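You operate a simulated robot arm through the tools that you are given. There is no shell and no other tool. Be economical: measure what you need, move in short steps, check, and stop when the job is done.

Carry out the task below with a simulated two-armed robot. There is one attempt and no reset: what you move stays moved.

TASK
Take the dark wrench of the motor bench and put it on the grey cover. Push the drawer of the drying rack shut. Put the ribbed blue filter on the blue heat pad on the shelf under the motor bench. Open the clip drawer. The order is free.

It is judged by the outcome, as a careful person would: the job done as asked, and still so three seconds after it is handed in. It fails if anything else is knocked over, pushed out of place, dropped, spilled or broken. Lids that push on must go on centred and level and be pressed home; caps that screw on are set level and turned clockwise until they are tight.

THE ROBOT
Two 7-joint arms with three-finger grippers on one trunk, on a base that drives. Base frame: it is fixed to the floor where the robot stands at the start and does not move with it; the origin is under the middle of the robot, x ahead of it, y to its left, z up. Units: mm, rad, N and s.
The left shoulder is at the start at [45, 154, 998], the right one opposite. With the tool pointing down near the work surface each hand reaches from about 100 to 600 mm from the robot's upright axis, wherever it stands, measured 20 degrees to its own side. Places, roughly: clip drawer [600, -6300, 1200]; dark wrench of the motor bench [500, -250, 500]; drawer of the drying rack [-4300, -400, 600]; grey cover [750, 750, 750]; heat pad [500, -250, 500]; ribbed blue filter [500, 250, 500]. Payload 2.69 kg a hand.
The TCP of each hand is the grasp point between the finger pads, 29 mm short of the fingertips. In the tool frame z runs along the fingers and y along their closing line. Largest opening 120 mm; the body of the gripper starts 78 mm behind the TCP.
Orientation is that of the tool frame in the base frame, as [roll, pitch, yaw] about the fixed x, y, z axes, in that order (R = Rz(yaw) Ry(pitch) Rx(roll)). With the fingers straight down and closing along the base's y, the tool's x points along the base's -x, its y along +y and its z along -z.

THE INTERFACE
- The arms move only by the tool apply_moves. It takes "left_series", "right_series" or both (then of equal length, played together; a hand with none holds still); each is text: rows parted by semicolons, each of 7 numbers parted by spaces: the shift along the base's x, y, z in mm, then the turn, a rotation vector about the base's x, y, z in rad, then the opening in per cent of the stroke, from 0 (shut) to 100 (fully open). In form: tx ty tz ax ay az gripper; .... A call has 1 to 10 rows; each row shifts and turns the commanded pose from where the row before left it. A row lasts 0.2 s, in which the tool goes at most 50 mm and 0.15 rad; a call with a longer step from one row to the next is refused whole, and so is a gripper value outside its range. Where a pose cannot be reached the arm comes as near as it can. A force on the tool above 40 N (or 10 N above the force at the start of the call, whichever is more), or a blocked arm, ends the call early, and 0.2 s more pass. Each finger halts on what it meets, pressing with about 36 N; the grip force reading is that of the motor and also rises with nothing between the fingers. The clock runs only during rows and for 0.2 s after the last one: add rows that do not move to give the fingers time. The reply holds the time, the measured pose of the TCP, the force on the tool along the base axes, the opening and the grip force, in the units named above and with some noise, with the torque about the TCP (base axes, N m) and any sound that the robot's microphone picked up.
- Cameras (640 x 400 px; columns grow to the right, rows downward): "scene" is now at [161.6, 1.6, 1171.2]; the picture's right is [0.02, -1.00, 0.00], its down [-0.35, -0.01, -0.94] and it looks along [0.94, 0.02, -0.35] (base axes); focal length 214 px, centre (320, 200). "left" rides on the left gripper at [63, 0, -104] in its tool frame; the picture's right is [0.00, 1.00, 0.00], its down [-0.83, 0.00, -0.56] and it looks along [-0.56, 0.00, 0.83] (tool axes); focal length 275 px, centre (320, 200). "right" rides on the right gripper at [63, 0, -104] in its tool frame; the picture's right is [0.01, 1.00, 0.00], its down [-0.83, 0.00, -0.56] and it looks along [-0.56, 0.00, 0.83] (tool axes); focal length 275 px, centre (320, 200). There is no depth. A picture from a camera that has moved, and an enlarged one, comes with that camera's place and axes in the base frame and with its lens.
- get_image(camera): a new picture of that camera. No time passes.
- slide_trunk(by): slides the trunk up (or, below 0, down) by that many mm; the arms and the scene camera ride with it, the base frame stays. It gives what a move gives, with no picture.
- base_move(legs): drives the robot by 1 to 6 legs, each [ahead, left, turn to the left] in mm, mm and rad, along the robot's own axes; the way and the turn of a leg run together, so that a leg with both is an arc; at most 1500 mm and 3.142 rad a leg. The arms and the cameras ride along, it lands a little off, and it stops where it bumps. It gives what a move gives.
- head_to(pan, tilt): turns the head with the scene camera to pan (to the left, within 1.396 rad either way) and tilt (down, from -0.506 to 1.204), counted from straight ahead of the robot. It gives what a move gives.
- close_up(camera, box): a new picture of the part [left, top, right, bottom] of that camera's present view, enlarged. No time passes.
- close_job(): hands the job in; it is judged then, once.

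Go step by step. Nothing tells you exact positions but the pictures and the camera data: compare them with the known pose of the tool, close in by small moves and look again before you grip or let go. The budget is 165 turns and 122 pictures, counting those below and the enlarged ones. Unless the task says otherwise, let go and move clear before handing in.

The tools are called as name(argument=value, ...) on one line, values as JSON. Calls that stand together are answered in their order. apply_moves: Moves the arms, as the interface text tells. Its arguments: {"type":"object","properties":{"left_series":{"type":"string"},"right_series":{"type":"string"}},"required":[]} The other tools are called the same way: slide_trunk (by) slides the trunk up or down; base_move (legs) drives the base; head_to (pan, tilt) turns the head that bears the scene camera; get_image (camera) takes a picture; close_up (camera, box) takes an enlarged picture of a part of a camera's view; close_job () hands the job in.

At the start:

```text
time_s: 0.0
left_tool_pos: [378.9, 229.7, 1092.2]
left_orientation: [-3.141, 0.002, -3.141]
left_wrist_force: [-0.5, -0.7, -0.2]
left_wrist_torque: [0.02, -0.01, 0.03]
left_opening: 120.2
left_grasp_force: 0.0
right_tool_pos: [334.0, -81.7, 1103.6]
right_orientation: [3.139, 0.002, -3.14]
right_wrist_force: [-0.2, 0.9, -0.5]
right_wrist_torque: [-0.01, 0.0, 0.0]
right_opening: 120.0
right_grasp_force: 0.1
trunk travel left (down, up): [-367.0, 71.0]
robot x, y, heading: [-1.6, 1.6, 0.0]
head pan, tilt: [0.019, 0.358]
```

scene: 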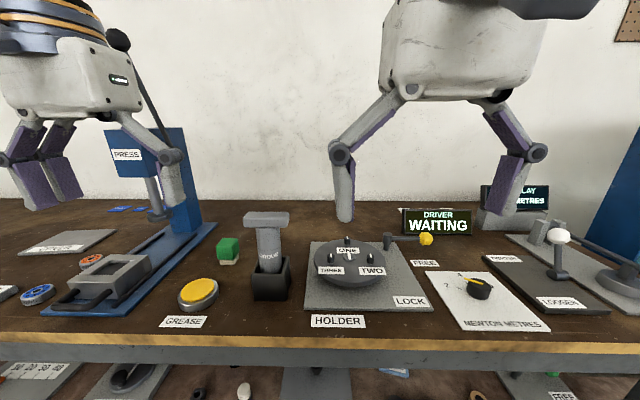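
right: 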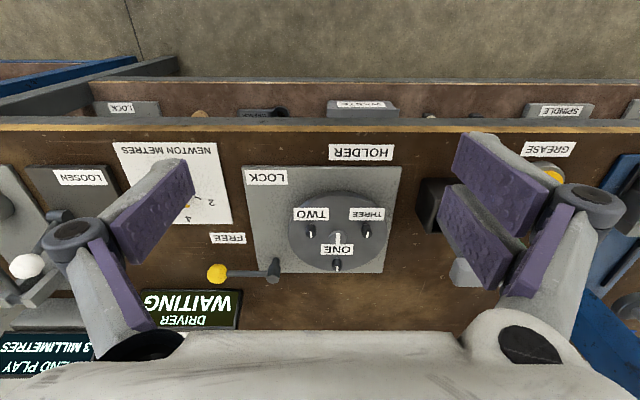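
left: 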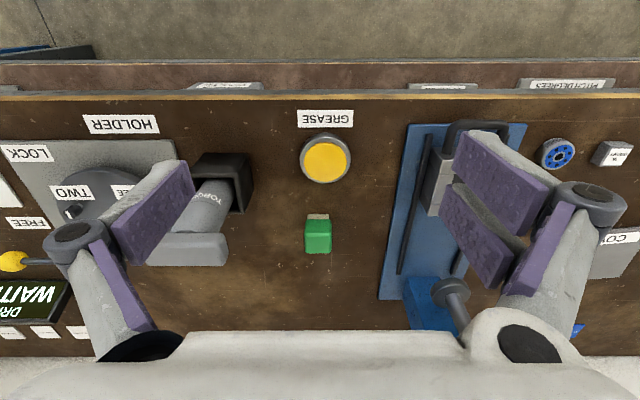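

I see the motor bench with a top surface at about z 750 and a shelf below. I'll look around with the head first.

head_to(pan=0, tilt=0.9)

get_image(camera="scene")

head_to(pan=1.0, tilt=0.5)

get_image(camera="scene")

head_to(pan=-1.0, tilt=0.5)

get_image(camera="scene")

```text
time_s: 1.0
left_tool_pos: [378.7, 230.1, 1091.9]
left_orientation: [-3.141, 0.002, 3.141]
left_wrist_force: [0.7, -0.7, 1.1]
left_wrist_torque: [0.01, -0.01, -0.01]
left_opening: 119.8
left_grasp_force: 0.0
right_tool_pos: [334.5, -83.2, 1103.7]
right_orientation: [-3.139, 0.0, -3.141]
right_wrist_force: [10.7, -5.1, -14.6]
right_wrist_torque: [0.37, -0.06, 0.3]
right_opening: 120.3
right_grasp_force: 0.1
trunk travel left (down, up): [-367.0, 71.0]
robot x, y, heading: [-0.1, -1.0, -0.0]
head pan, tilt: [0.0, 0.901]
```

```text
118 pictures are left
camera scene: at [146.8, -0.1, 1128.3], right [0.0, -1.0, 0.0], down [-0.75, 0.0, -0.66], along [0.66, 0.0, -0.75], focal length 214 px, centre (320, 200)
```

scene: 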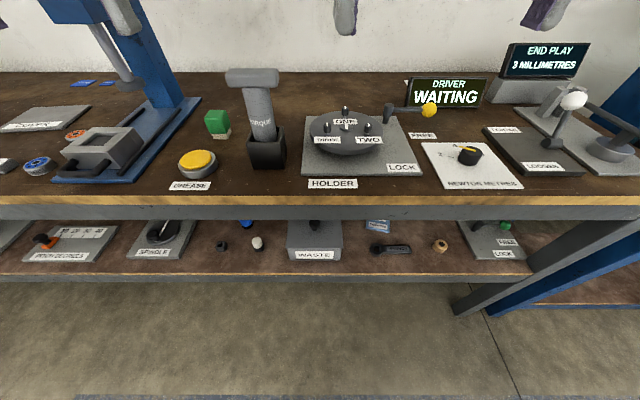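

```text
time_s: 2.2
left_tool_pos: [377.9, 229.5, 1092.1]
left_orientation: [-3.141, 0.002, -3.14]
left_wrist_force: [-0.4, 0.4, 0.5]
left_wrist_torque: [-0.02, 0.01, -0.03]
left_opening: 119.9
left_grasp_force: 0.0
right_tool_pos: [333.7, -82.6, 1105.2]
right_orientation: [3.14, 0.001, -3.141]
right_wrist_force: [0.1, -0.8, 0.0]
right_wrist_torque: [0.03, -0.02, 0.02]
right_opening: 120.0
right_grasp_force: 0.0
trunk travel left (down, up): [-367.0, 71.0]
robot x, y, heading: [1.9, -1.0, 0.002]
head pan, tilt: [1.0, 0.499]
```

```text
117 pictures are left
camera scene: at [117.8, 76.3, 1158.2], right [0.84, -0.54, 0.0], down [-0.26, -0.4, -0.88], along [0.47, 0.74, -0.48], focal length 214 px, centre (320, 200)
```

scene: 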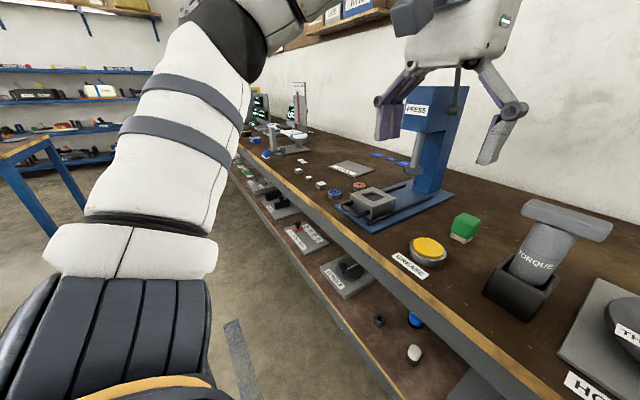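

```text
time_s: 4.2
left_tool_pos: [379.2, 229.8, 1092.4]
left_orientation: [-3.141, 0.0, -3.141]
left_wrist_force: [1.0, -0.5, 0.1]
left_wrist_torque: [0.03, -0.01, 0.0]
left_opening: 119.9
left_grasp_force: 0.1
right_tool_pos: [334.5, -82.6, 1105.3]
right_orientation: [3.141, 0.002, 3.141]
right_wrist_force: [-0.5, -0.5, -1.1]
right_wrist_torque: [0.01, 0.03, -0.01]
right_opening: 119.9
right_grasp_force: 0.1
trunk travel left (down, up): [-367.0, 71.0]
robot x, y, heading: [2.0, -3.0, 0.003]
head pan, tilt: [-1.0, 0.499]
```

```text
116 pictures are left
camera scene: at [117.8, -76.7, 1158.3], right [-0.84, -0.54, 0.0], down [-0.26, 0.4, -0.88], along [0.47, -0.74, -0.48], focal length 214 px, centre (320, 200)
```

scene: 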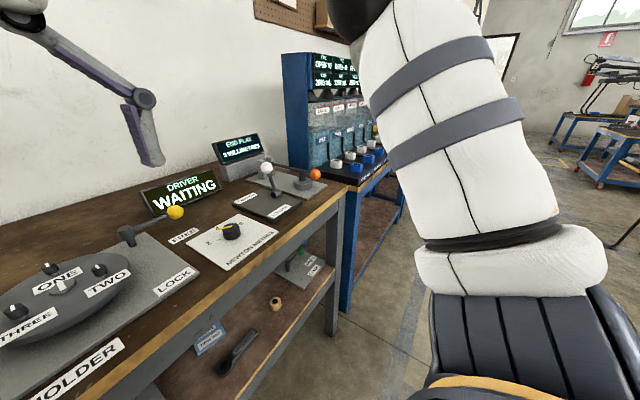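

The shelf items are under the bench; I lower the trunk to look into the shelf.

slide_trunk(by=-300)

head_to(pan=0, tilt=0.75)

get_image(camera="scene")

```text
time_s: 5.9
left_tool_pos: [415.3, 233.8, 864.4]
left_orientation: [3.134, -0.164, -3.133]
left_wrist_force: [11.6, 12.6, 45.6]
left_wrist_torque: [3.22, -1.05, -0.73]
left_opening: 116.8
left_grasp_force: 37.4
right_tool_pos: [337.0, -82.0, 922.8]
right_orientation: [3.136, -0.006, -3.141]
right_wrist_force: [0.4, 0.5, 0.3]
right_wrist_torque: [0.01, 0.02, 0.0]
right_opening: 120.0
right_grasp_force: 0.0
trunk travel left (down, up): [-189.0, 249.0]
robot x, y, heading: [0.3, 1.4, -0.001]
head pan, tilt: [-1.0, 0.499]
stopped: the force on the tool passed its limit at 102 N (the readings are from after the stop); the commanded pose is now the measured one
```

```text
time_s: 7.2
left_tool_pos: [414.9, 232.1, 862.8]
left_orientation: [3.133, -0.163, -3.133]
left_wrist_force: [15.2, 25.1, 63.6]
left_wrist_torque: [3.46, -1.35, 0.02]
left_opening: 117.4
left_grasp_force: 45.6
right_tool_pos: [338.3, -81.9, 921.4]
right_orientation: [3.14, -0.006, 3.13]
right_wrist_force: [72.5, 22.8, -22.2]
right_wrist_torque: [-2.81, 6.75, -2.78]
right_opening: 120.0
right_grasp_force: 0.0
trunk travel left (down, up): [-189.0, 249.0]
robot x, y, heading: [0.0, 0.6, -0.005]
head pan, tilt: [0.0, 0.75]
```

```text
115 pictures are left
camera scene: at [206.5, -12.2, 960.5], right [-0.14, -0.99, 0.0], down [-0.59, 0.09, -0.8], along [0.79, -0.11, -0.6], focal length 214 px, centre (320, 200)
```

scene: 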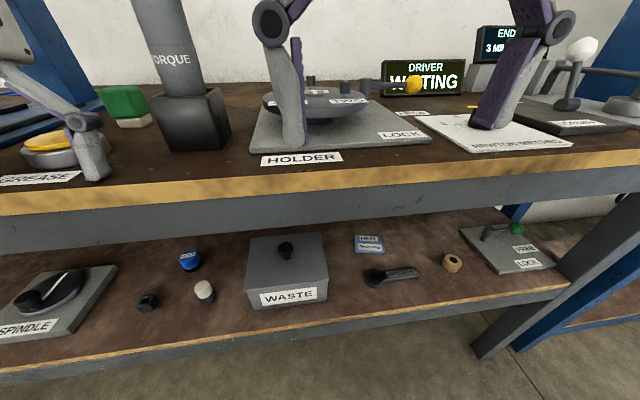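

The left fingers met the bench top (or grease button). I raise the trunk again at once and check.

slide_trunk(by=120)

get_image(camera="scene")

get_image(camera="left")

get_image(camera="right")

```text
time_s: 8.7
left_tool_pos: [416.2, 232.4, 980.8]
left_orientation: [3.137, -0.175, -3.136]
left_wrist_force: [-0.1, 0.1, 0.9]
left_wrist_torque: [0.0, 0.0, 0.02]
left_opening: 120.0
left_grasp_force: 0.1
right_tool_pos: [337.6, -81.3, 1042.6]
right_orientation: [3.135, -0.009, -3.139]
right_wrist_force: [1.2, 0.9, -4.3]
right_wrist_torque: [-0.08, -0.12, -0.08]
right_opening: 120.2
right_grasp_force: 0.0
trunk travel left (down, up): [-309.0, 129.0]
robot x, y, heading: [3.1, -0.7, -0.001]
head pan, tilt: [0.0, 0.75]
```

```text
114 pictures are left
camera scene: at [174.8, -0.2, 1072.5], right [0.0, -1.0, 0.0], down [-0.67, 0.0, -0.74], along [0.74, 0.0, -0.67], focal length 214 px, centre (320, 200)
```

scene: 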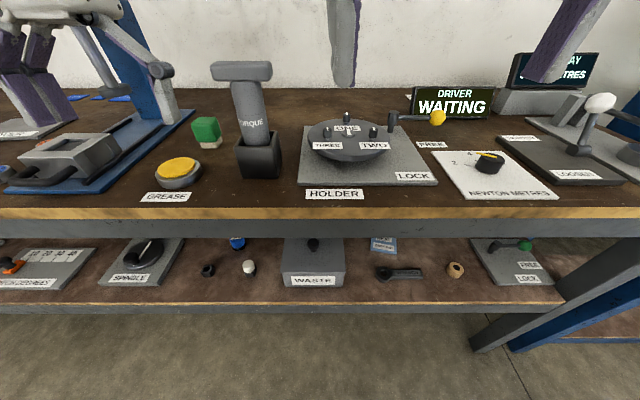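

```text
113 pictures are left
camera left: at [373.0, 231.3, 1093.6], right [0.0, 1.0, 0.0], down [0.92, 0.0, 0.4], along [0.4, 0.0, -0.92], focal length 275 px, centre (320, 200)
```

left: 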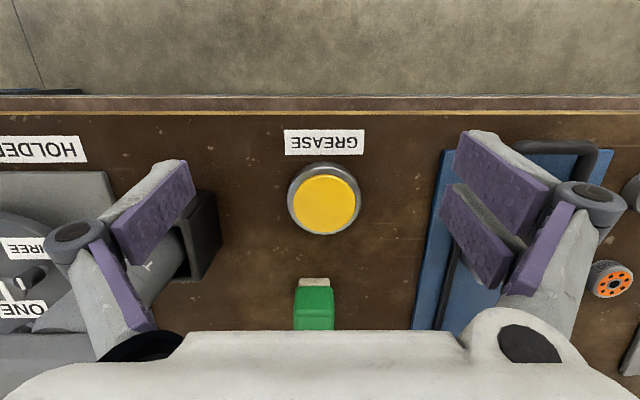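

```text
112 pictures are left
camera right: at [275.2, -83.6, 1148.1], right [-0.01, 1.0, 0.01], down [0.84, 0.0, 0.55], along [0.55, 0.01, -0.84], focal length 275 px, centre (320, 200)
```

right: 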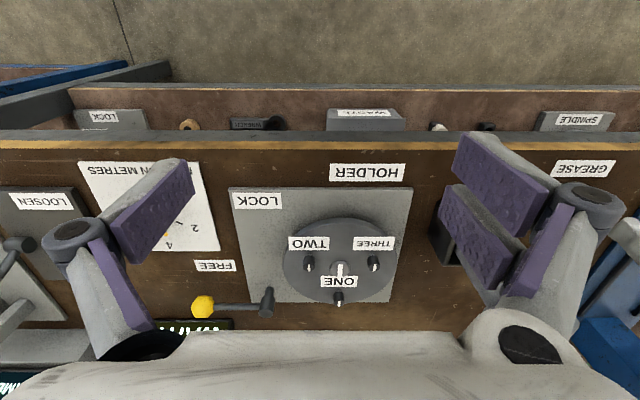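

Nothing was displaced; the bench top is at about z 835, front edge x≈415, the shelf around z 500. I back off, and then lower to look at the shelf closely.

base_move(legs=[[-300, 0, 0]])

slide_trunk(by=-300)

head_to(pan=0, tilt=0.3)

get_image(camera="scene")

```text
time_s: 10.8
left_tool_pos: [113.4, 232.5, 981.7]
left_orientation: [3.138, -0.173, -3.134]
left_wrist_force: [0.2, -0.2, 0.0]
left_wrist_torque: [-0.02, -0.03, 0.0]
left_opening: 119.9
left_grasp_force: 0.1
right_tool_pos: [33.8, -81.6, 1042.6]
right_orientation: [3.137, -0.007, -3.14]
right_wrist_force: [2.9, -1.4, -2.4]
right_wrist_torque: [0.05, 0.17, 0.05]
right_opening: 120.0
right_grasp_force: 0.1
trunk travel left (down, up): [-309.0, 129.0]
robot x, y, heading: [-298.2, -1.9, 0.0]
head pan, tilt: [0.0, 0.75]
```

```text
time_s: 11.8
left_tool_pos: [116.4, 232.3, 911.5]
left_orientation: [3.136, -0.182, -3.134]
left_wrist_force: [0.1, 0.9, 0.7]
left_wrist_torque: [-0.02, -0.01, 0.01]
left_opening: 120.3
left_grasp_force: 0.0
right_tool_pos: [40.9, -81.9, 971.2]
right_orientation: [3.139, -0.019, 3.135]
right_wrist_force: [10.4, 2.4, -12.8]
right_wrist_torque: [-0.5, 0.15, -0.35]
right_opening: 120.0
right_grasp_force: 0.0
trunk travel left (down, up): [-242.0, 196.0]
robot x, y, heading: [-301.7, 2.0, -0.001]
head pan, tilt: [0.0, 0.75]
stopped: the force on the tool passed its limit at 44 N (the readings are from after the stop); the commanded pose is now the measured one
```

```text
time_s: 12.7
left_tool_pos: [115.2, 233.0, 911.2]
left_orientation: [3.137, -0.181, -3.133]
left_wrist_force: [-0.4, -0.2, -0.8]
left_wrist_torque: [-0.01, -0.04, -0.01]
left_opening: 120.1
left_grasp_force: 0.0
right_tool_pos: [39.1, -82.2, 972.7]
right_orientation: [3.137, -0.017, 3.136]
right_wrist_force: [-0.3, -0.8, 0.6]
right_wrist_torque: [-0.01, -0.01, -0.02]
right_opening: 119.9
right_grasp_force: 0.0
trunk travel left (down, up): [-242.0, 196.0]
robot x, y, heading: [-299.0, 3.6, 0.003]
head pan, tilt: [0.0, 0.3]
```

```text
111 pictures are left
camera scene: at [-100.9, -0.1, 1045.3], right [0.0, -1.0, 0.0], down [-0.3, 0.0, -0.96], along [0.96, 0.0, -0.3], focal length 214 px, centre (320, 200)
```

scene: 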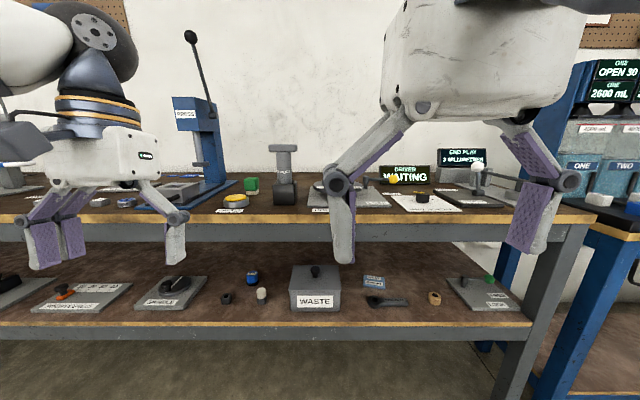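

The right hand sits against the head. I move both hands forward and outward away from the head, and enlarge the shelf meanwhile.

apply_moves(left_series="20 10 0 0 0 0 100;30 20 0 0 0 0 100;30 20 0 0 0 0 100;30 20 0 0 0 0 100", right_series="35 -30 0 0 0 0 100;35 -35 0 0 0 0 100;35 -35 0 0 0 0 100;35 -35 0 0 0 0 100")

close_up(camera="scene", box=[340, 260, 460, 335])

close_up(camera="scene", box=[210, 255, 330, 330])

```text
time_s: 13.7
left_tool_pos: [216.3, 295.7, 911.5]
left_orientation: [3.136, -0.182, -3.138]
left_wrist_force: [-1.0, -0.1, 0.4]
left_wrist_torque: [0.0, 0.0, 0.01]
left_opening: 120.2
left_grasp_force: 0.0
left hand out of reach, approached as far as the arm can: row 4
right_tool_pos: [180.4, -217.1, 966.3]
right_orientation: [3.136, -0.016, 3.139]
right_wrist_force: [-0.7, -0.6, 0.1]
right_wrist_torque: [-0.01, -0.02, -0.01]
right_opening: 120.1
right_grasp_force: 0.0
right hand out of reach, approached as far as the arm can: row 3
trunk travel left (down, up): [-242.0, 196.0]
robot x, y, heading: [-304.6, -2.2, 0.003]
head pan, tilt: [0.0, 0.3]
```

```text
5.33 times, centred on (400, 298) of scene
camera zoom: at [-101.1, -0.1, 1045.4], right [0.0, -1.0, 0.0], down [-0.3, 0.0, -0.96], along [0.96, 0.0, -0.3], focal length 1144 px, centre (-107, -320)
```

zoom: 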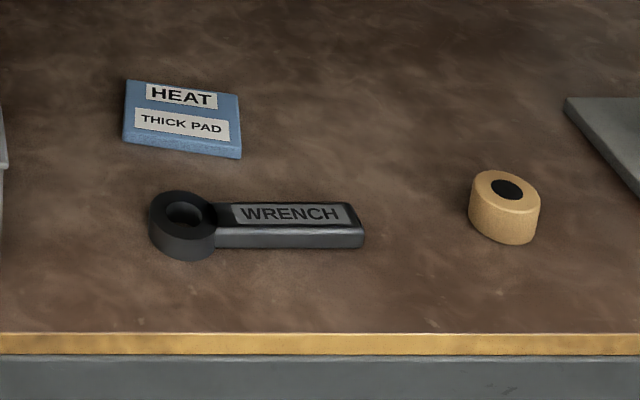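

```text
5.33 times, centred on (270, 292) of scene
camera zoom: at [-101.1, -0.1, 1045.4], right [0.0, -1.0, 0.0], down [-0.3, 0.0, -0.96], along [0.96, 0.0, -0.3], focal length 1144 px, centre (587, -293)
```

zoom: 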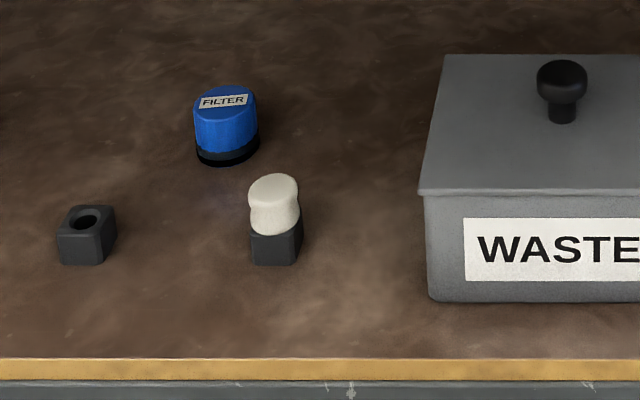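

The filter is near (606, 264), the pad near (605, -212), the wrench head near (485, -183) with the handle toward -y, the shelf near z 482. I stow the left hand and pitch the right hand forward-down for reaching into the shelf.

apply_moves(left_series="-30 0 0 0 0 0 100;-30 10 0 0 0 0 100;-30 10 0 0 0 0 100;-30 10 0 0 0 0 100;-30 10 0 0 0 0 100;-30 10 0 0 0 0 100;-20 0 0 0 0 0 0;0 0 0 0 0 0 0", right_series="-7 8 -25 0 -0.1135 0 100;-7 8 -25 0 -0.1135 0 100;-7 8 -25 0 -0.1135 0 100;-7 8 -25 0 -0.1135 0 100;-7 8 -25 0 -0.1135 0 100;-7 8 -25 0 -0.1135 0 100;-7 8 -25 0 -0.1135 0 100;-7 8 -25 0 -0.1135 0 100")

get_image(camera="right")

```text
time_s: 15.5
left_tool_pos: [43.4, 316.5, 852.1]
left_orientation: [3.138, -0.181, -3.137]
left_wrist_force: [0.6, 0.2, -0.3]
left_wrist_torque: [0.01, 0.03, -0.04]
left_opening: 0.0
left_grasp_force: 28.2
left hand out of reach, approached as far as the arm can: row 2, 3, 4, 5, 6, 7
right_tool_pos: [150.1, -142.1, 771.4]
right_orientation: [3.131, 0.888, 3.135]
right_wrist_force: [-1.0, 0.8, 1.2]
right_wrist_torque: [-0.01, -0.04, 0.0]
right_opening: 119.9
right_grasp_force: 0.0
right hand out of reach, approached as far as the arm can: row 8
trunk travel left (down, up): [-242.0, 196.0]
robot x, y, heading: [-299.9, -2.2, 0.004]
head pan, tilt: [0.0, 0.3]
```

```text
108 pictures are left
camera right: at [29.9, -143.9, 790.0], right [0.0, 1.0, 0.0], down [0.09, 0.0, 1.0], along [1.0, 0.0, -0.09], focal length 275 px, centre (320, 200)
```

right: 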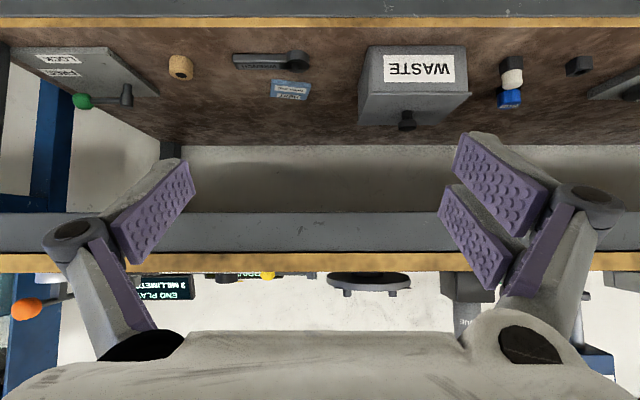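

The right hand points forward-down nicely. Now lower the trunk and drive left in front of the filter.

slide_trunk(by=-235)

base_move(legs=[[0, 412, 0]])

get_image(camera="right")

get_image(camera="scene")

```text
time_s: 18.0
left_tool_pos: [90.3, 315.0, 554.3]
left_orientation: [3.138, -0.398, -3.134]
left_wrist_force: [0.7, -0.4, 0.0]
left_wrist_torque: [-0.03, 0.03, -0.03]
left_opening: 0.0
left_grasp_force: 28.6
right_tool_pos: [178.9, -142.1, 453.3]
right_orientation: [3.135, 0.664, 3.137]
right_wrist_force: [0.7, 0.4, -1.0]
right_wrist_torque: [0.01, -0.02, 0.02]
right_opening: 120.1
right_grasp_force: 0.1
trunk travel left (down, up): [-7.0, 431.0]
robot x, y, heading: [-298.0, -1.1, 0.003]
head pan, tilt: [0.0, 0.3]
```

```text
time_s: 21.7
left_tool_pos: [89.6, 728.2, 553.9]
left_orientation: [3.135, -0.399, -3.136]
left_wrist_force: [-0.1, 0.1, -0.5]
left_wrist_torque: [0.0, 0.01, -0.02]
left_opening: 0.0
left_grasp_force: 28.1
right_tool_pos: [177.9, 270.8, 453.5]
right_orientation: [3.136, 0.663, 3.133]
right_wrist_force: [0.0, 0.7, 0.4]
right_wrist_torque: [0.0, -0.01, -0.02]
right_opening: 120.2
right_grasp_force: 0.1
trunk travel left (down, up): [-7.0, 431.0]
robot x, y, heading: [-297.4, 412.5, -0.001]
head pan, tilt: [0.0, 0.3]
```

```text
107 pictures are left
camera right: at [64.4, 268.3, 497.4], right [0.0, 1.0, 0.0], down [0.31, 0.0, 0.95], along [0.95, 0.0, -0.31], focal length 275 px, centre (320, 200)
```

right: 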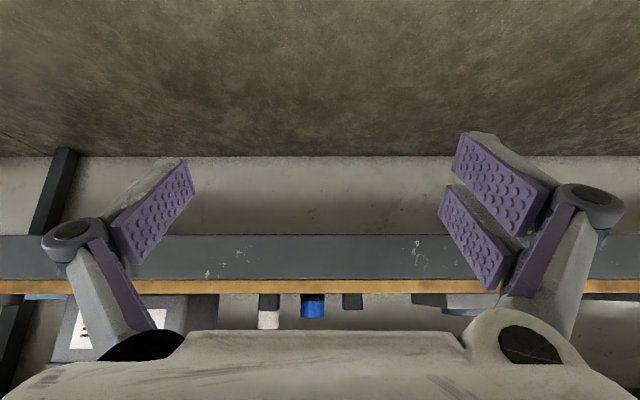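

```text
106 pictures are left
camera scene: at [-25.4, 411.8, 798.0], right [0.0, -1.0, 0.0], down [-0.3, 0.0, -0.96], along [0.96, 0.0, -0.3], focal length 214 px, centre (320, 200)
```

scene: 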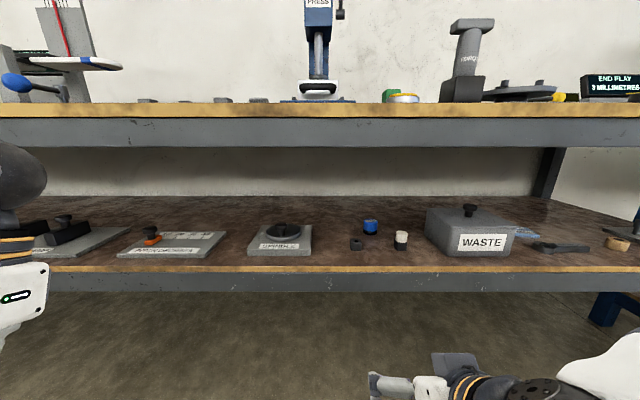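

The trunk leans as it lowers, so I re-pitch and raise the right hand: I want a 38° descending line over the white plug and nut to the filter at about (610, 252).

apply_moves(right_series="0 -3 25 0 -0.032 0 100;0 -3 25 0 -0.032 0 100;0 -3 25 0 -0.032 0 100;0 -3 25 0 -0.032 0 100;0 -2 25 0 -0.032 0 100;0 -2 25 0 -0.032 0 100;0 -2 25 0 -0.032 0 100;0 0 20 0 0 0 100")

get_image(camera="right")

```text
time_s: 23.5
left_tool_pos: [89.1, 727.7, 554.5]
left_orientation: [3.137, -0.398, -3.136]
left_wrist_force: [-0.9, 0.8, 0.7]
left_wrist_torque: [0.02, -0.01, -0.01]
left_opening: 0.0
left_grasp_force: 28.7
right_tool_pos: [187.4, 255.1, 650.5]
right_orientation: [3.136, 0.887, 3.134]
right_wrist_force: [0.4, 0.6, -0.2]
right_wrist_torque: [0.01, -0.03, -0.01]
right_opening: 119.8
right_grasp_force: 0.0
right hand out of reach, approached as far as the arm can: row 1, 2
trunk travel left (down, up): [-7.0, 431.0]
robot x, y, heading: [-301.3, 408.9, 0.002]
head pan, tilt: [0.0, 0.3]
```

```text
105 pictures are left
camera right: at [66.6, 253.5, 667.5], right [0.0, 1.0, 0.0], down [0.1, 0.0, 1.0], along [1.0, 0.0, -0.1], focal length 275 px, centre (320, 200)
```

right: 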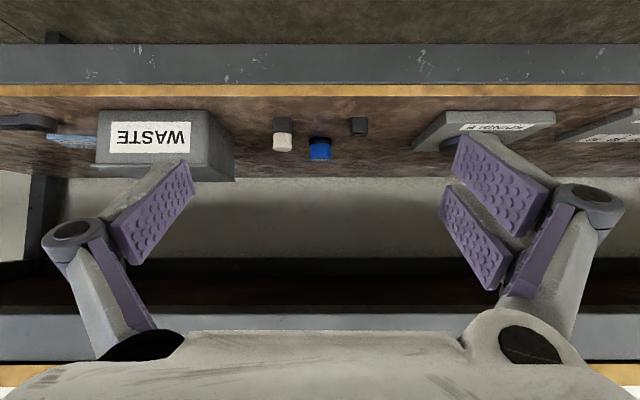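

The filter is centred in the right camera (y≈253, x≈607). I drive forward and look again.

base_move(legs=[[243, 0, 0]])

get_image(camera="right")

get_image(camera="scene")

```text
time_s: 25.2
left_tool_pos: [284.6, 733.0, 552.8]
left_orientation: [3.126, -0.39, 3.122]
left_wrist_force: [0.5, 0.4, -0.1]
left_wrist_torque: [0.01, -0.01, 0.01]
left_opening: 0.2
left_grasp_force: 28.7
right_tool_pos: [400.9, 265.2, 652.4]
right_orientation: [3.132, 0.893, -3.13]
right_wrist_force: [-0.7, 0.3, 0.1]
right_wrist_torque: [0.0, -0.04, 0.0]
right_opening: 119.7
right_grasp_force: 0.0
trunk travel left (down, up): [-7.0, 431.0]
robot x, y, heading: [-90.8, 410.8, 0.023]
head pan, tilt: [0.0, 0.3]
stopped in leg 1: the robot was blocked; the commanded pose is now the measured one
```

```text
104 pictures are left
camera right: at [281.1, 261.0, 669.8], right [-0.02, 1.0, 0.0], down [0.09, 0.0, 1.0], along [1.0, 0.02, -0.09], focal length 275 px, centre (320, 200)
```

right: 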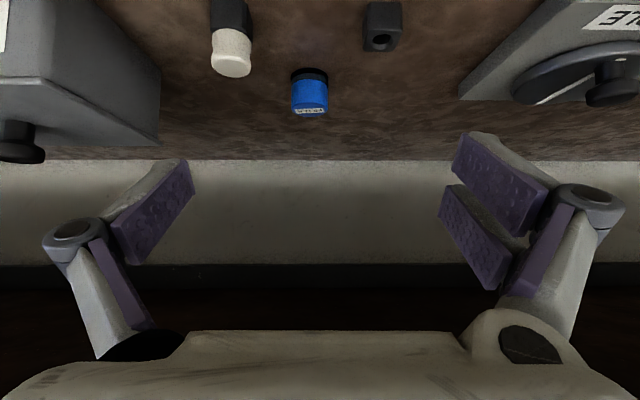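

```text
103 pictures are left
camera scene: at [185.3, 417.5, 799.7], right [0.02, -1.0, 0.0], down [-0.29, -0.01, -0.96], along [0.96, 0.02, -0.29], focal length 214 px, centre (320, 200)
```

scene: 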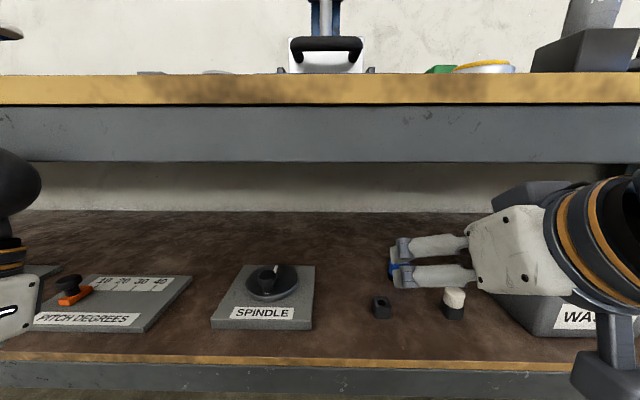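

The base touched something (probably the bench front) and stopped; the filter is confirmed at (608, 256). I back off a little and square the heading.

base_move(legs=[[-12, 0, -0.023]])

apply_moves(right_series="30 -2 0 0 0 0 100;20 -2 -15 0 0 0 100;20 -2 -15 0 0 0 100")

get_image(camera="right")

```text
time_s: 25.9
left_tool_pos: [284.7, 723.4, 546.9]
left_orientation: [3.125, -0.408, 3.097]
left_wrist_force: [0.4, 0.4, 0.1]
left_wrist_torque: [-0.04, 0.01, 0.02]
left_opening: 0.0
left_grasp_force: 29.0
right_tool_pos: [389.8, 252.7, 650.6]
right_orientation: [3.135, 0.888, 3.128]
right_wrist_force: [1.0, 0.3, 0.3]
right_wrist_torque: [0.0, -0.01, 0.01]
right_opening: 120.3
right_grasp_force: 0.0
trunk travel left (down, up): [-7.0, 431.0]
robot x, y, heading: [-95.9, 413.4, -0.009]
head pan, tilt: [0.0, 0.3]
```

```text
time_s: 26.8
left_tool_pos: [283.3, 724.2, 549.1]
left_orientation: [3.125, -0.408, 3.1]
left_wrist_force: [0.2, 0.2, 0.6]
left_wrist_torque: [-0.01, 0.02, 0.01]
left_opening: 0.0
left_grasp_force: 29.0
right_tool_pos: [460.1, 245.7, 620.1]
right_orientation: [3.134, 0.888, 3.127]
right_wrist_force: [-0.3, 0.7, -0.2]
right_wrist_torque: [-0.04, 0.01, 0.01]
right_opening: 119.9
right_grasp_force: 0.0
trunk travel left (down, up): [-7.0, 431.0]
robot x, y, heading: [-95.4, 413.7, -0.011]
head pan, tilt: [0.0, 0.3]
```

```text
102 pictures are left
camera right: at [340.1, 245.7, 637.3], right [0.01, 1.0, 0.0], down [0.09, 0.0, 1.0], along [1.0, -0.01, -0.09], focal length 275 px, centre (320, 200)
```

right: 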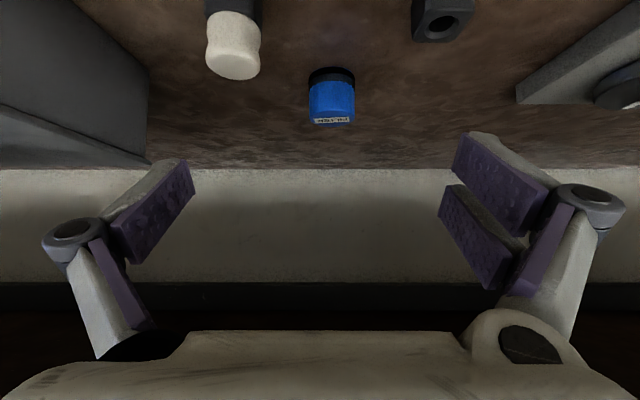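

Filter now at (609, 254). I slide down along the tool axis to it, first most of the way.

apply_moves(right_series="20 2 0 0 0 0 75;25 2 -18 0 0 0 75;25 2 -18 0 0 0 75;25 2 -20 0 0 0 75")

get_image(camera="right")

get_image(camera="scene")

```text
time_s: 27.8
left_tool_pos: [283.5, 724.0, 548.7]
left_orientation: [3.125, -0.407, 3.097]
left_wrist_force: [0.3, -0.1, -0.1]
left_wrist_torque: [0.0, -0.01, 0.03]
left_opening: 0.3
left_grasp_force: 28.5
right_tool_pos: [558.0, 253.4, 564.5]
right_orientation: [3.135, 0.888, 3.127]
right_wrist_force: [0.9, 0.4, -0.6]
right_wrist_torque: [0.02, 0.0, -0.03]
right_opening: 90.0
right_grasp_force: 0.0
trunk travel left (down, up): [-7.0, 431.0]
robot x, y, heading: [-94.5, 409.6, -0.008]
head pan, tilt: [0.0, 0.3]
```

```text
101 pictures are left
camera right: at [435.5, 253.0, 581.9], right [0.01, 1.0, 0.0], down [0.09, 0.0, 1.0], along [1.0, -0.01, -0.09], focal length 275 px, centre (320, 200)
```

right: 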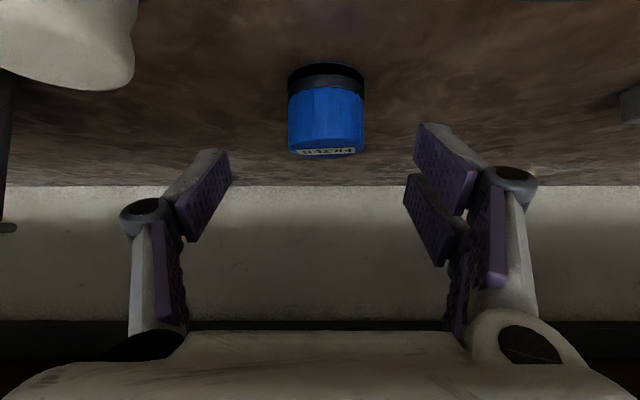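

```text
100 pictures are left
camera scene: at [178.8, 410.6, 798.2], right [-0.01, -1.0, 0.0], down [-0.3, 0.0, -0.96], along [0.96, -0.01, -0.3], focal length 214 px, centre (320, 200)
```

scene: 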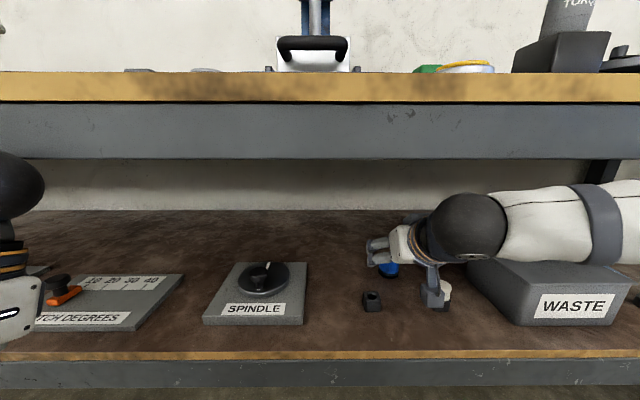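

The fingers straddle the filter's line well. I finish the descent.

apply_moves(right_series="20 1 -16 0 0 0 75;16 1 -16 0 0 0 75;9 0 -13 0 0 0 75")

get_image(camera="right")

```text
time_s: 28.6
left_tool_pos: [284.6, 723.2, 548.8]
left_orientation: [3.126, -0.407, 3.099]
left_wrist_force: [-0.1, 0.3, 0.8]
left_wrist_torque: [0.0, 0.03, 0.02]
left_opening: 0.2
left_grasp_force: 28.4
right_tool_pos: [602.3, 256.8, 524.6]
right_orientation: [3.127, 0.9, 3.123]
right_wrist_force: [-0.3, 6.0, 26.5]
right_wrist_torque: [1.54, 0.04, 0.01]
right_opening: 103.9
right_grasp_force: 9.2
trunk travel left (down, up): [-7.0, 431.0]
robot x, y, heading: [-95.8, 414.9, -0.008]
head pan, tilt: [0.0, 0.3]
```

```text
99 pictures are left
camera right: at [481.0, 255.8, 541.1], right [0.0, 1.0, 0.01], down [0.08, -0.01, 1.0], along [1.0, 0.0, -0.08], focal length 275 px, centre (320, 200)
```

right: 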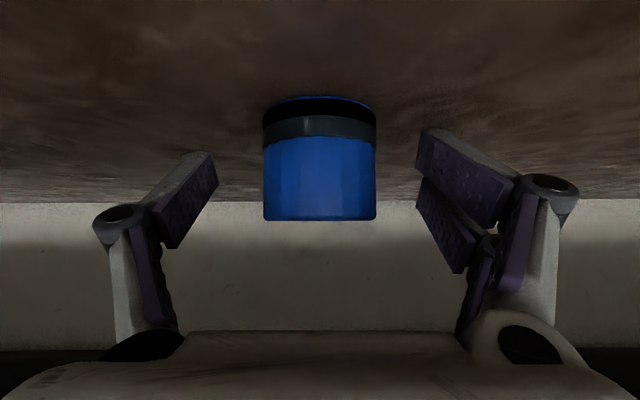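

The +y fingertip has touched the shelf slightly; I raise 8 mm, then close on the filter.

apply_moves(right_series="1 0 8 0 0 0 75;2 0 0 0 0 0 60;0 0 0 0 0 0 30;0 0 0 0 0 0 20;0 0 0 0 0 0 20")

get_image(camera="right")

```text
time_s: 29.5
left_tool_pos: [282.5, 724.2, 548.6]
left_orientation: [3.123, -0.408, 3.098]
left_wrist_force: [1.2, -0.1, 0.9]
left_wrist_torque: [-0.01, -0.01, -0.04]
left_opening: 0.0
left_grasp_force: 28.2
right_tool_pos: [604.0, 261.4, 534.4]
right_orientation: [3.12, 0.903, 3.126]
right_wrist_force: [-0.7, 1.7, 13.6]
right_wrist_torque: [0.36, 0.09, -0.05]
right_opening: 38.9
right_grasp_force: 10.6
trunk travel left (down, up): [-7.0, 431.0]
robot x, y, heading: [-101.3, 407.5, -0.005]
head pan, tilt: [0.0, 0.3]
stopped in row 4 (right hand): the force on the tool passed its limit at 48 N (the readings are from after the stop); the commanded pose is now the measured one
```

```text
98 pictures are left
camera right: at [483.3, 258.8, 550.2], right [0.0, 1.0, 0.01], down [0.08, -0.01, 1.0], along [1.0, 0.0, -0.08], focal length 275 px, centre (320, 200)
```

right: 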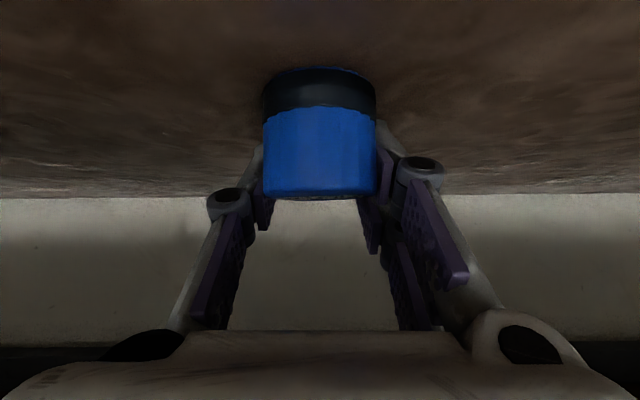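

The fingers are around the filter at 39 mm opening. I squeeze a bit and lift slightly to test.

apply_moves(right_series="0 0 0 0 0 0 15;0 0 2 0 0 0 10;0 0 4 0 0 0 10;0 0 6 0 0 0 10")

get_image(camera="right")

```text
time_s: 30.5
left_tool_pos: [282.6, 724.2, 550.1]
left_orientation: [3.123, -0.409, 3.1]
left_wrist_force: [0.3, 0.1, 0.3]
left_wrist_torque: [0.03, 0.0, -0.01]
left_opening: 0.0
left_grasp_force: 28.3
right_tool_pos: [603.4, 259.9, 541.8]
right_orientation: [3.123, 0.892, 3.126]
right_wrist_force: [-0.4, 0.3, 0.0]
right_wrist_torque: [0.02, 0.01, 0.02]
right_opening: 37.7
right_grasp_force: 36.4
trunk travel left (down, up): [-7.0, 431.0]
robot x, y, heading: [-97.7, 411.5, -0.005]
head pan, tilt: [0.0, 0.3]
```

```text
97 pictures are left
camera right: at [482.7, 257.8, 558.9], right [0.0, 1.0, 0.01], down [0.09, -0.01, 1.0], along [1.0, 0.0, -0.09], focal length 275 px, centre (320, 200)
```

right: 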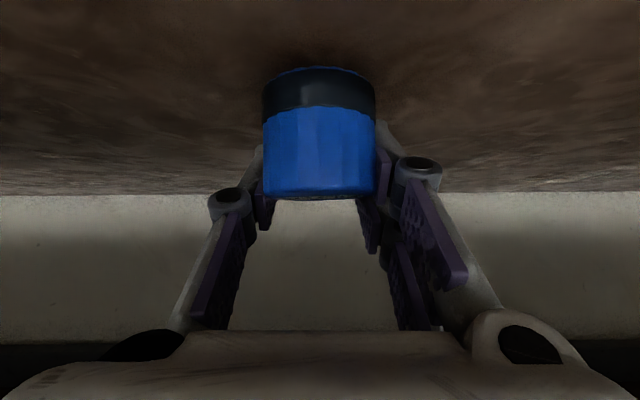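

The filter is held and lifts. I retreat back along the line out of the shelf.

apply_moves(right_series="-22 -1 15 0 0 0 10;-24 -1 15 0 0 0 10;-24 -1 15 0 0 0 10;-24 0 13 0 0 0 10;-24 0 12 0 0 0 10;-24 0 10 0 0 0 10;-30 0 10 0 0 0 10;-30 0 0 0 0 0 10;-30 0 0 0 0 0 10")

get_image(camera="right")

get_image(camera="scene")

```text
time_s: 32.5
left_tool_pos: [284.1, 723.6, 548.4]
left_orientation: [3.124, -0.408, 3.099]
left_wrist_force: [0.6, 0.4, -0.6]
left_wrist_torque: [0.01, 0.02, 0.01]
left_opening: 0.1
left_grasp_force: 28.3
right_tool_pos: [372.8, 257.2, 634.5]
right_orientation: [3.125, 0.89, 3.126]
right_wrist_force: [1.1, 0.6, -1.1]
right_wrist_torque: [0.01, -0.03, 0.03]
right_opening: 37.8
right_grasp_force: 36.1
trunk travel left (down, up): [-7.0, 431.0]
robot x, y, heading: [-95.7, 409.8, -0.005]
head pan, tilt: [0.0, 0.3]
```

```text
96 pictures are left
camera right: at [252.3, 255.3, 651.4], right [0.0, 1.0, 0.01], down [0.09, -0.01, 1.0], along [1.0, 0.0, -0.09], focal length 275 px, centre (320, 200)
```

right: 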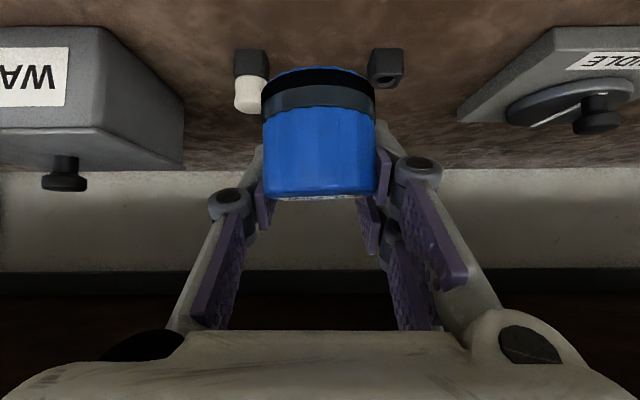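

```text
95 pictures are left
camera scene: at [178.6, 410.5, 798.2], right [-0.01, -1.0, 0.0], down [-0.29, 0.0, -0.96], along [0.96, -0.01, -0.29], focal length 214 px, centre (320, 200)
```

scene: 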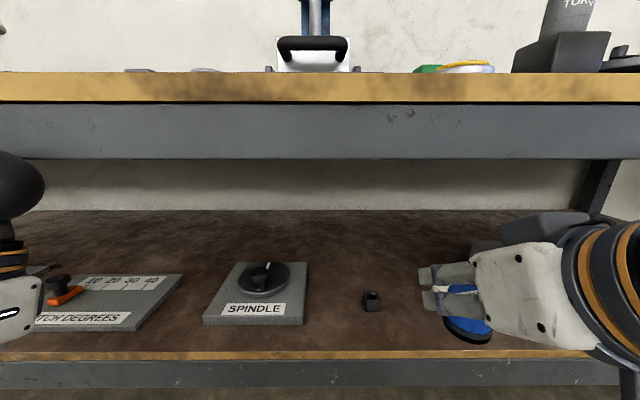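

The filter is held upright, bottom ~45 mm below TCP. Now I back a bit and drive right so the hand faces the heat pad.

base_move(legs=[[-60, 0, 0], [0, -467, 0]])

get_image(camera="right")

get_image(camera="scene")

```text
time_s: 37.2
left_tool_pos: [221.5, 256.8, 548.4]
left_orientation: [3.125, -0.408, 3.103]
left_wrist_force: [0.1, 0.1, 0.8]
left_wrist_torque: [0.0, 0.04, -0.02]
left_opening: 0.1
left_grasp_force: 28.9
right_tool_pos: [311.3, -209.2, 634.7]
right_orientation: [3.124, 0.892, 3.128]
right_wrist_force: [-0.4, 0.1, -0.2]
right_wrist_torque: [-0.03, -0.02, -0.01]
right_opening: 37.6
right_grasp_force: 35.6
trunk travel left (down, up): [-7.0, 431.0]
robot x, y, heading: [-160.4, -52.9, -0.005]
head pan, tilt: [0.0, 0.3]
```

```text
94 pictures are left
camera right: at [190.7, -211.6, 651.1], right [0.0, 1.0, 0.01], down [0.09, -0.01, 1.0], along [1.0, 0.0, -0.09], focal length 275 px, centre (320, 200)
```

right: 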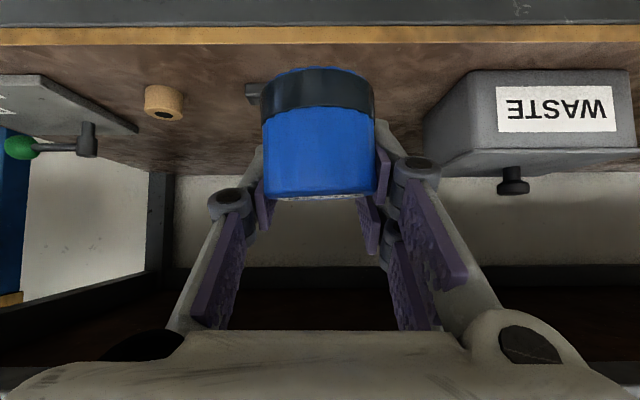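

```text
93 pictures are left
camera scene: at [116.6, -56.7, 798.0], right [0.0, -1.0, 0.0], down [-0.3, 0.0, -0.96], along [0.96, 0.0, -0.3], focal length 214 px, centre (320, 200)
```

scene: 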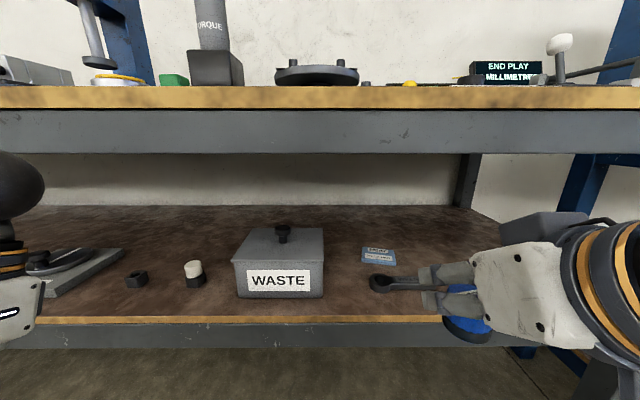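

close_up(camera="scene", box=[340, 230, 440, 300])

```text
5.71 times, centred on (390, 265) of scene
camera zoom: at [116.6, -56.7, 798.0], right [0.0, -1.0, 0.0], down [-0.3, 0.0, -0.96], along [0.96, 0.0, -0.3], focal length 1226 px, centre (-80, -171)
```

zoom: 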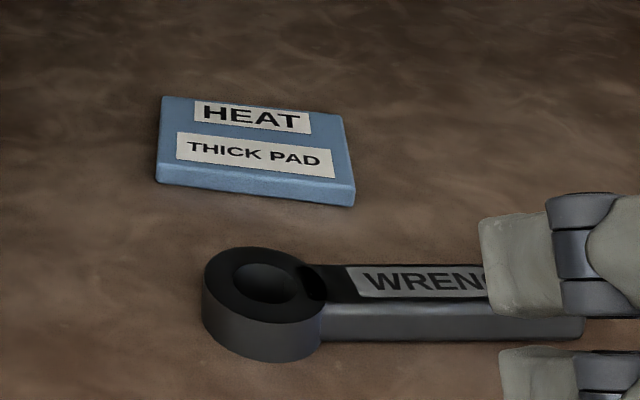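

Pad centre ≈ (606, -207), top ≈ 497; the wrench lies in front of it at x≈485, top ≈ 511, so I go in above it. Drive forward, then approach.

base_move(legs=[[62, 0, 0]])

apply_moves(right_series="30 0 -2 0 0 0 10;30 0 -4 0 0 0 10;30 0 -4 0 0 0 10;25 1 -9 0 0 0 10;25 1 -10 0 0 0 10")

get_image(camera="right")

```text
time_s: 38.3
left_tool_pos: [283.1, 258.2, 548.7]
left_orientation: [3.122, -0.411, 3.098]
left_wrist_force: [-0.1, 0.4, 0.1]
left_wrist_torque: [-0.01, 0.01, -0.02]
left_opening: 0.1
left_grasp_force: 28.7
right_tool_pos: [377.0, -209.2, 634.1]
right_orientation: [3.124, 0.891, 3.131]
right_wrist_force: [0.3, -0.4, -0.3]
right_wrist_torque: [0.0, -0.01, 0.02]
right_opening: 37.7
right_grasp_force: 35.7
trunk travel left (down, up): [-7.0, 431.0]
robot x, y, heading: [-97.5, -58.4, 0.002]
head pan, tilt: [0.0, 0.3]
stopped in leg 1: the robot was blocked; the commanded pose is now the measured one
```

```text
time_s: 39.5
left_tool_pos: [283.2, 257.6, 547.3]
left_orientation: [3.123, -0.41, 3.096]
left_wrist_force: [0.1, 0.0, 0.1]
left_wrist_torque: [-0.02, 0.0, 0.02]
left_opening: 0.1
left_grasp_force: 28.6
right_tool_pos: [517.1, -206.5, 605.1]
right_orientation: [3.124, 0.89, 3.13]
right_wrist_force: [0.0, 0.0, -0.8]
right_wrist_torque: [0.01, 0.0, 0.01]
right_opening: 37.5
right_grasp_force: 36.2
trunk travel left (down, up): [-7.0, 431.0]
robot x, y, heading: [-94.1, -56.2, -0.001]
head pan, tilt: [0.0, 0.3]
```

```text
91 pictures are left
camera right: at [396.9, -208.7, 622.1], right [-0.01, 1.0, 0.01], down [0.09, -0.01, 1.0], along [1.0, 0.01, -0.09], focal length 275 px, centre (320, 200)
```

right: 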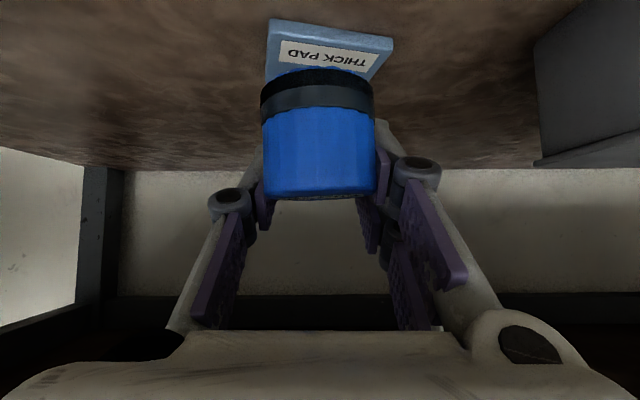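

apply_moves(right_series="25 1 -10 0 0 0 10;25 1 -12 0 0 0 10;25 0 -12 0 0 0 10;21 0 -12 0 0 0 10")

get_image(camera="right")

close_up(camera="scene", box=[350, 210, 470, 285])

```text
time_s: 40.5
left_tool_pos: [284.6, 257.0, 547.8]
left_orientation: [3.123, -0.411, 3.1]
left_wrist_force: [0.6, 0.4, -1.0]
left_wrist_torque: [0.0, 0.03, -0.01]
left_opening: 0.0
left_grasp_force: 28.4
right_tool_pos: [613.9, -204.4, 558.2]
right_orientation: [3.124, 0.89, 3.13]
right_wrist_force: [0.8, -0.1, -1.0]
right_wrist_torque: [0.02, 0.02, -0.02]
right_opening: 37.5
right_grasp_force: 35.7
trunk travel left (down, up): [-7.0, 431.0]
robot x, y, heading: [-98.1, -56.2, -0.003]
head pan, tilt: [0.0, 0.3]
```

```text
90 pictures are left
camera right: at [492.6, -206.9, 575.7], right [-0.01, 1.0, 0.01], down [0.09, -0.01, 1.0], along [1.0, 0.01, -0.09], focal length 275 px, centre (320, 200)
```

right: 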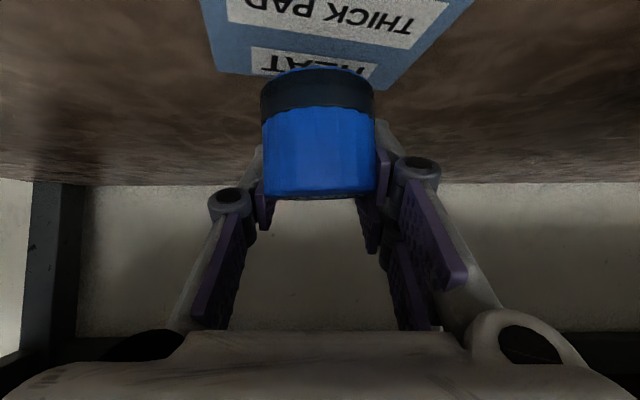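

```text
5.33 times, centred on (410, 248) of scene
camera zoom: at [181.6, -56.3, 798.1], right [0.0, -1.0, 0.0], down [-0.3, 0.0, -0.96], along [0.96, 0.0, -0.3], focal length 1144 px, centre (-160, -53)
```

zoom: 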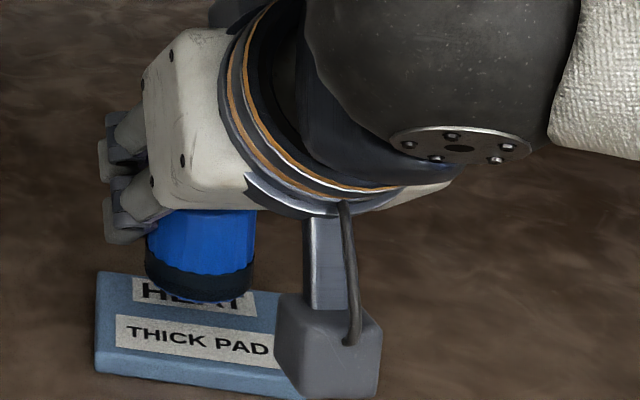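

Filter is well centred over the pad. Lower gently.

apply_moves(right_series="0 0 -6 0 0 0 10;0 0 -5 0 0 0 10;0 0 -2 0 0 0 10")

close_up(camera="scene", box=[350, 220, 470, 295])

```text
time_s: 41.3
left_tool_pos: [283.9, 257.4, 547.8]
left_orientation: [3.121, -0.411, 3.097]
left_wrist_force: [-0.7, 0.1, -0.2]
left_wrist_torque: [-0.05, 0.02, -0.03]
left_opening: 0.0
left_grasp_force: 28.5
right_tool_pos: [612.8, -204.8, 546.7]
right_orientation: [3.124, 0.89, 3.13]
right_wrist_force: [0.3, -0.4, -1.0]
right_wrist_torque: [0.02, -0.02, 0.0]
right_opening: 37.8
right_grasp_force: 36.1
trunk travel left (down, up): [-7.0, 431.0]
robot x, y, heading: [-88.6, -58.3, -0.001]
head pan, tilt: [0.0, 0.3]
```

```text
5.33 times, centred on (410, 258) of scene
camera zoom: at [181.6, -56.3, 798.1], right [0.0, -1.0, 0.0], down [-0.3, 0.0, -0.96], along [0.96, 0.0, -0.3], focal length 1144 px, centre (-160, -107)
```

zoom: 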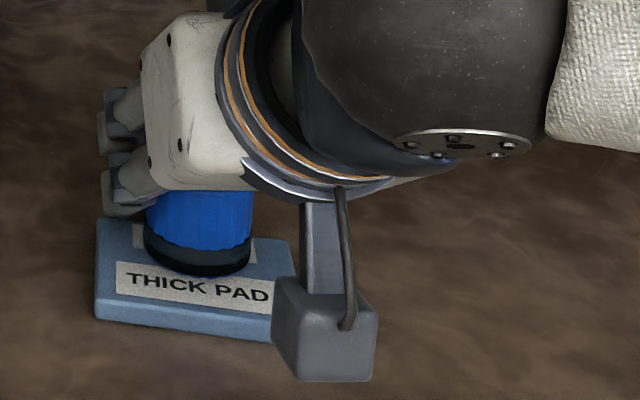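

apply_moves(right_series="0 0 -2 0 0 0 10;0 0 -1.5 0 0 0 10;0 0 0 0 0 0 10")

```text
time_s: 42.1
left_tool_pos: [284.0, 257.9, 548.6]
left_orientation: [3.123, -0.412, 3.099]
left_wrist_force: [-0.4, -0.5, 0.0]
left_wrist_torque: [0.01, -0.02, 0.03]
left_opening: 0.1
left_grasp_force: 27.7
right_tool_pos: [612.2, -204.7, 544.7]
right_orientation: [3.122, 0.894, 3.13]
right_wrist_force: [0.4, -1.3, 11.4]
right_wrist_torque: [0.2, 0.1, -0.03]
right_opening: 38.0
right_grasp_force: 36.2
trunk travel left (down, up): [-7.0, 431.0]
robot x, y, heading: [-98.5, -57.5, -0.001]
head pan, tilt: [0.0, 0.3]
```

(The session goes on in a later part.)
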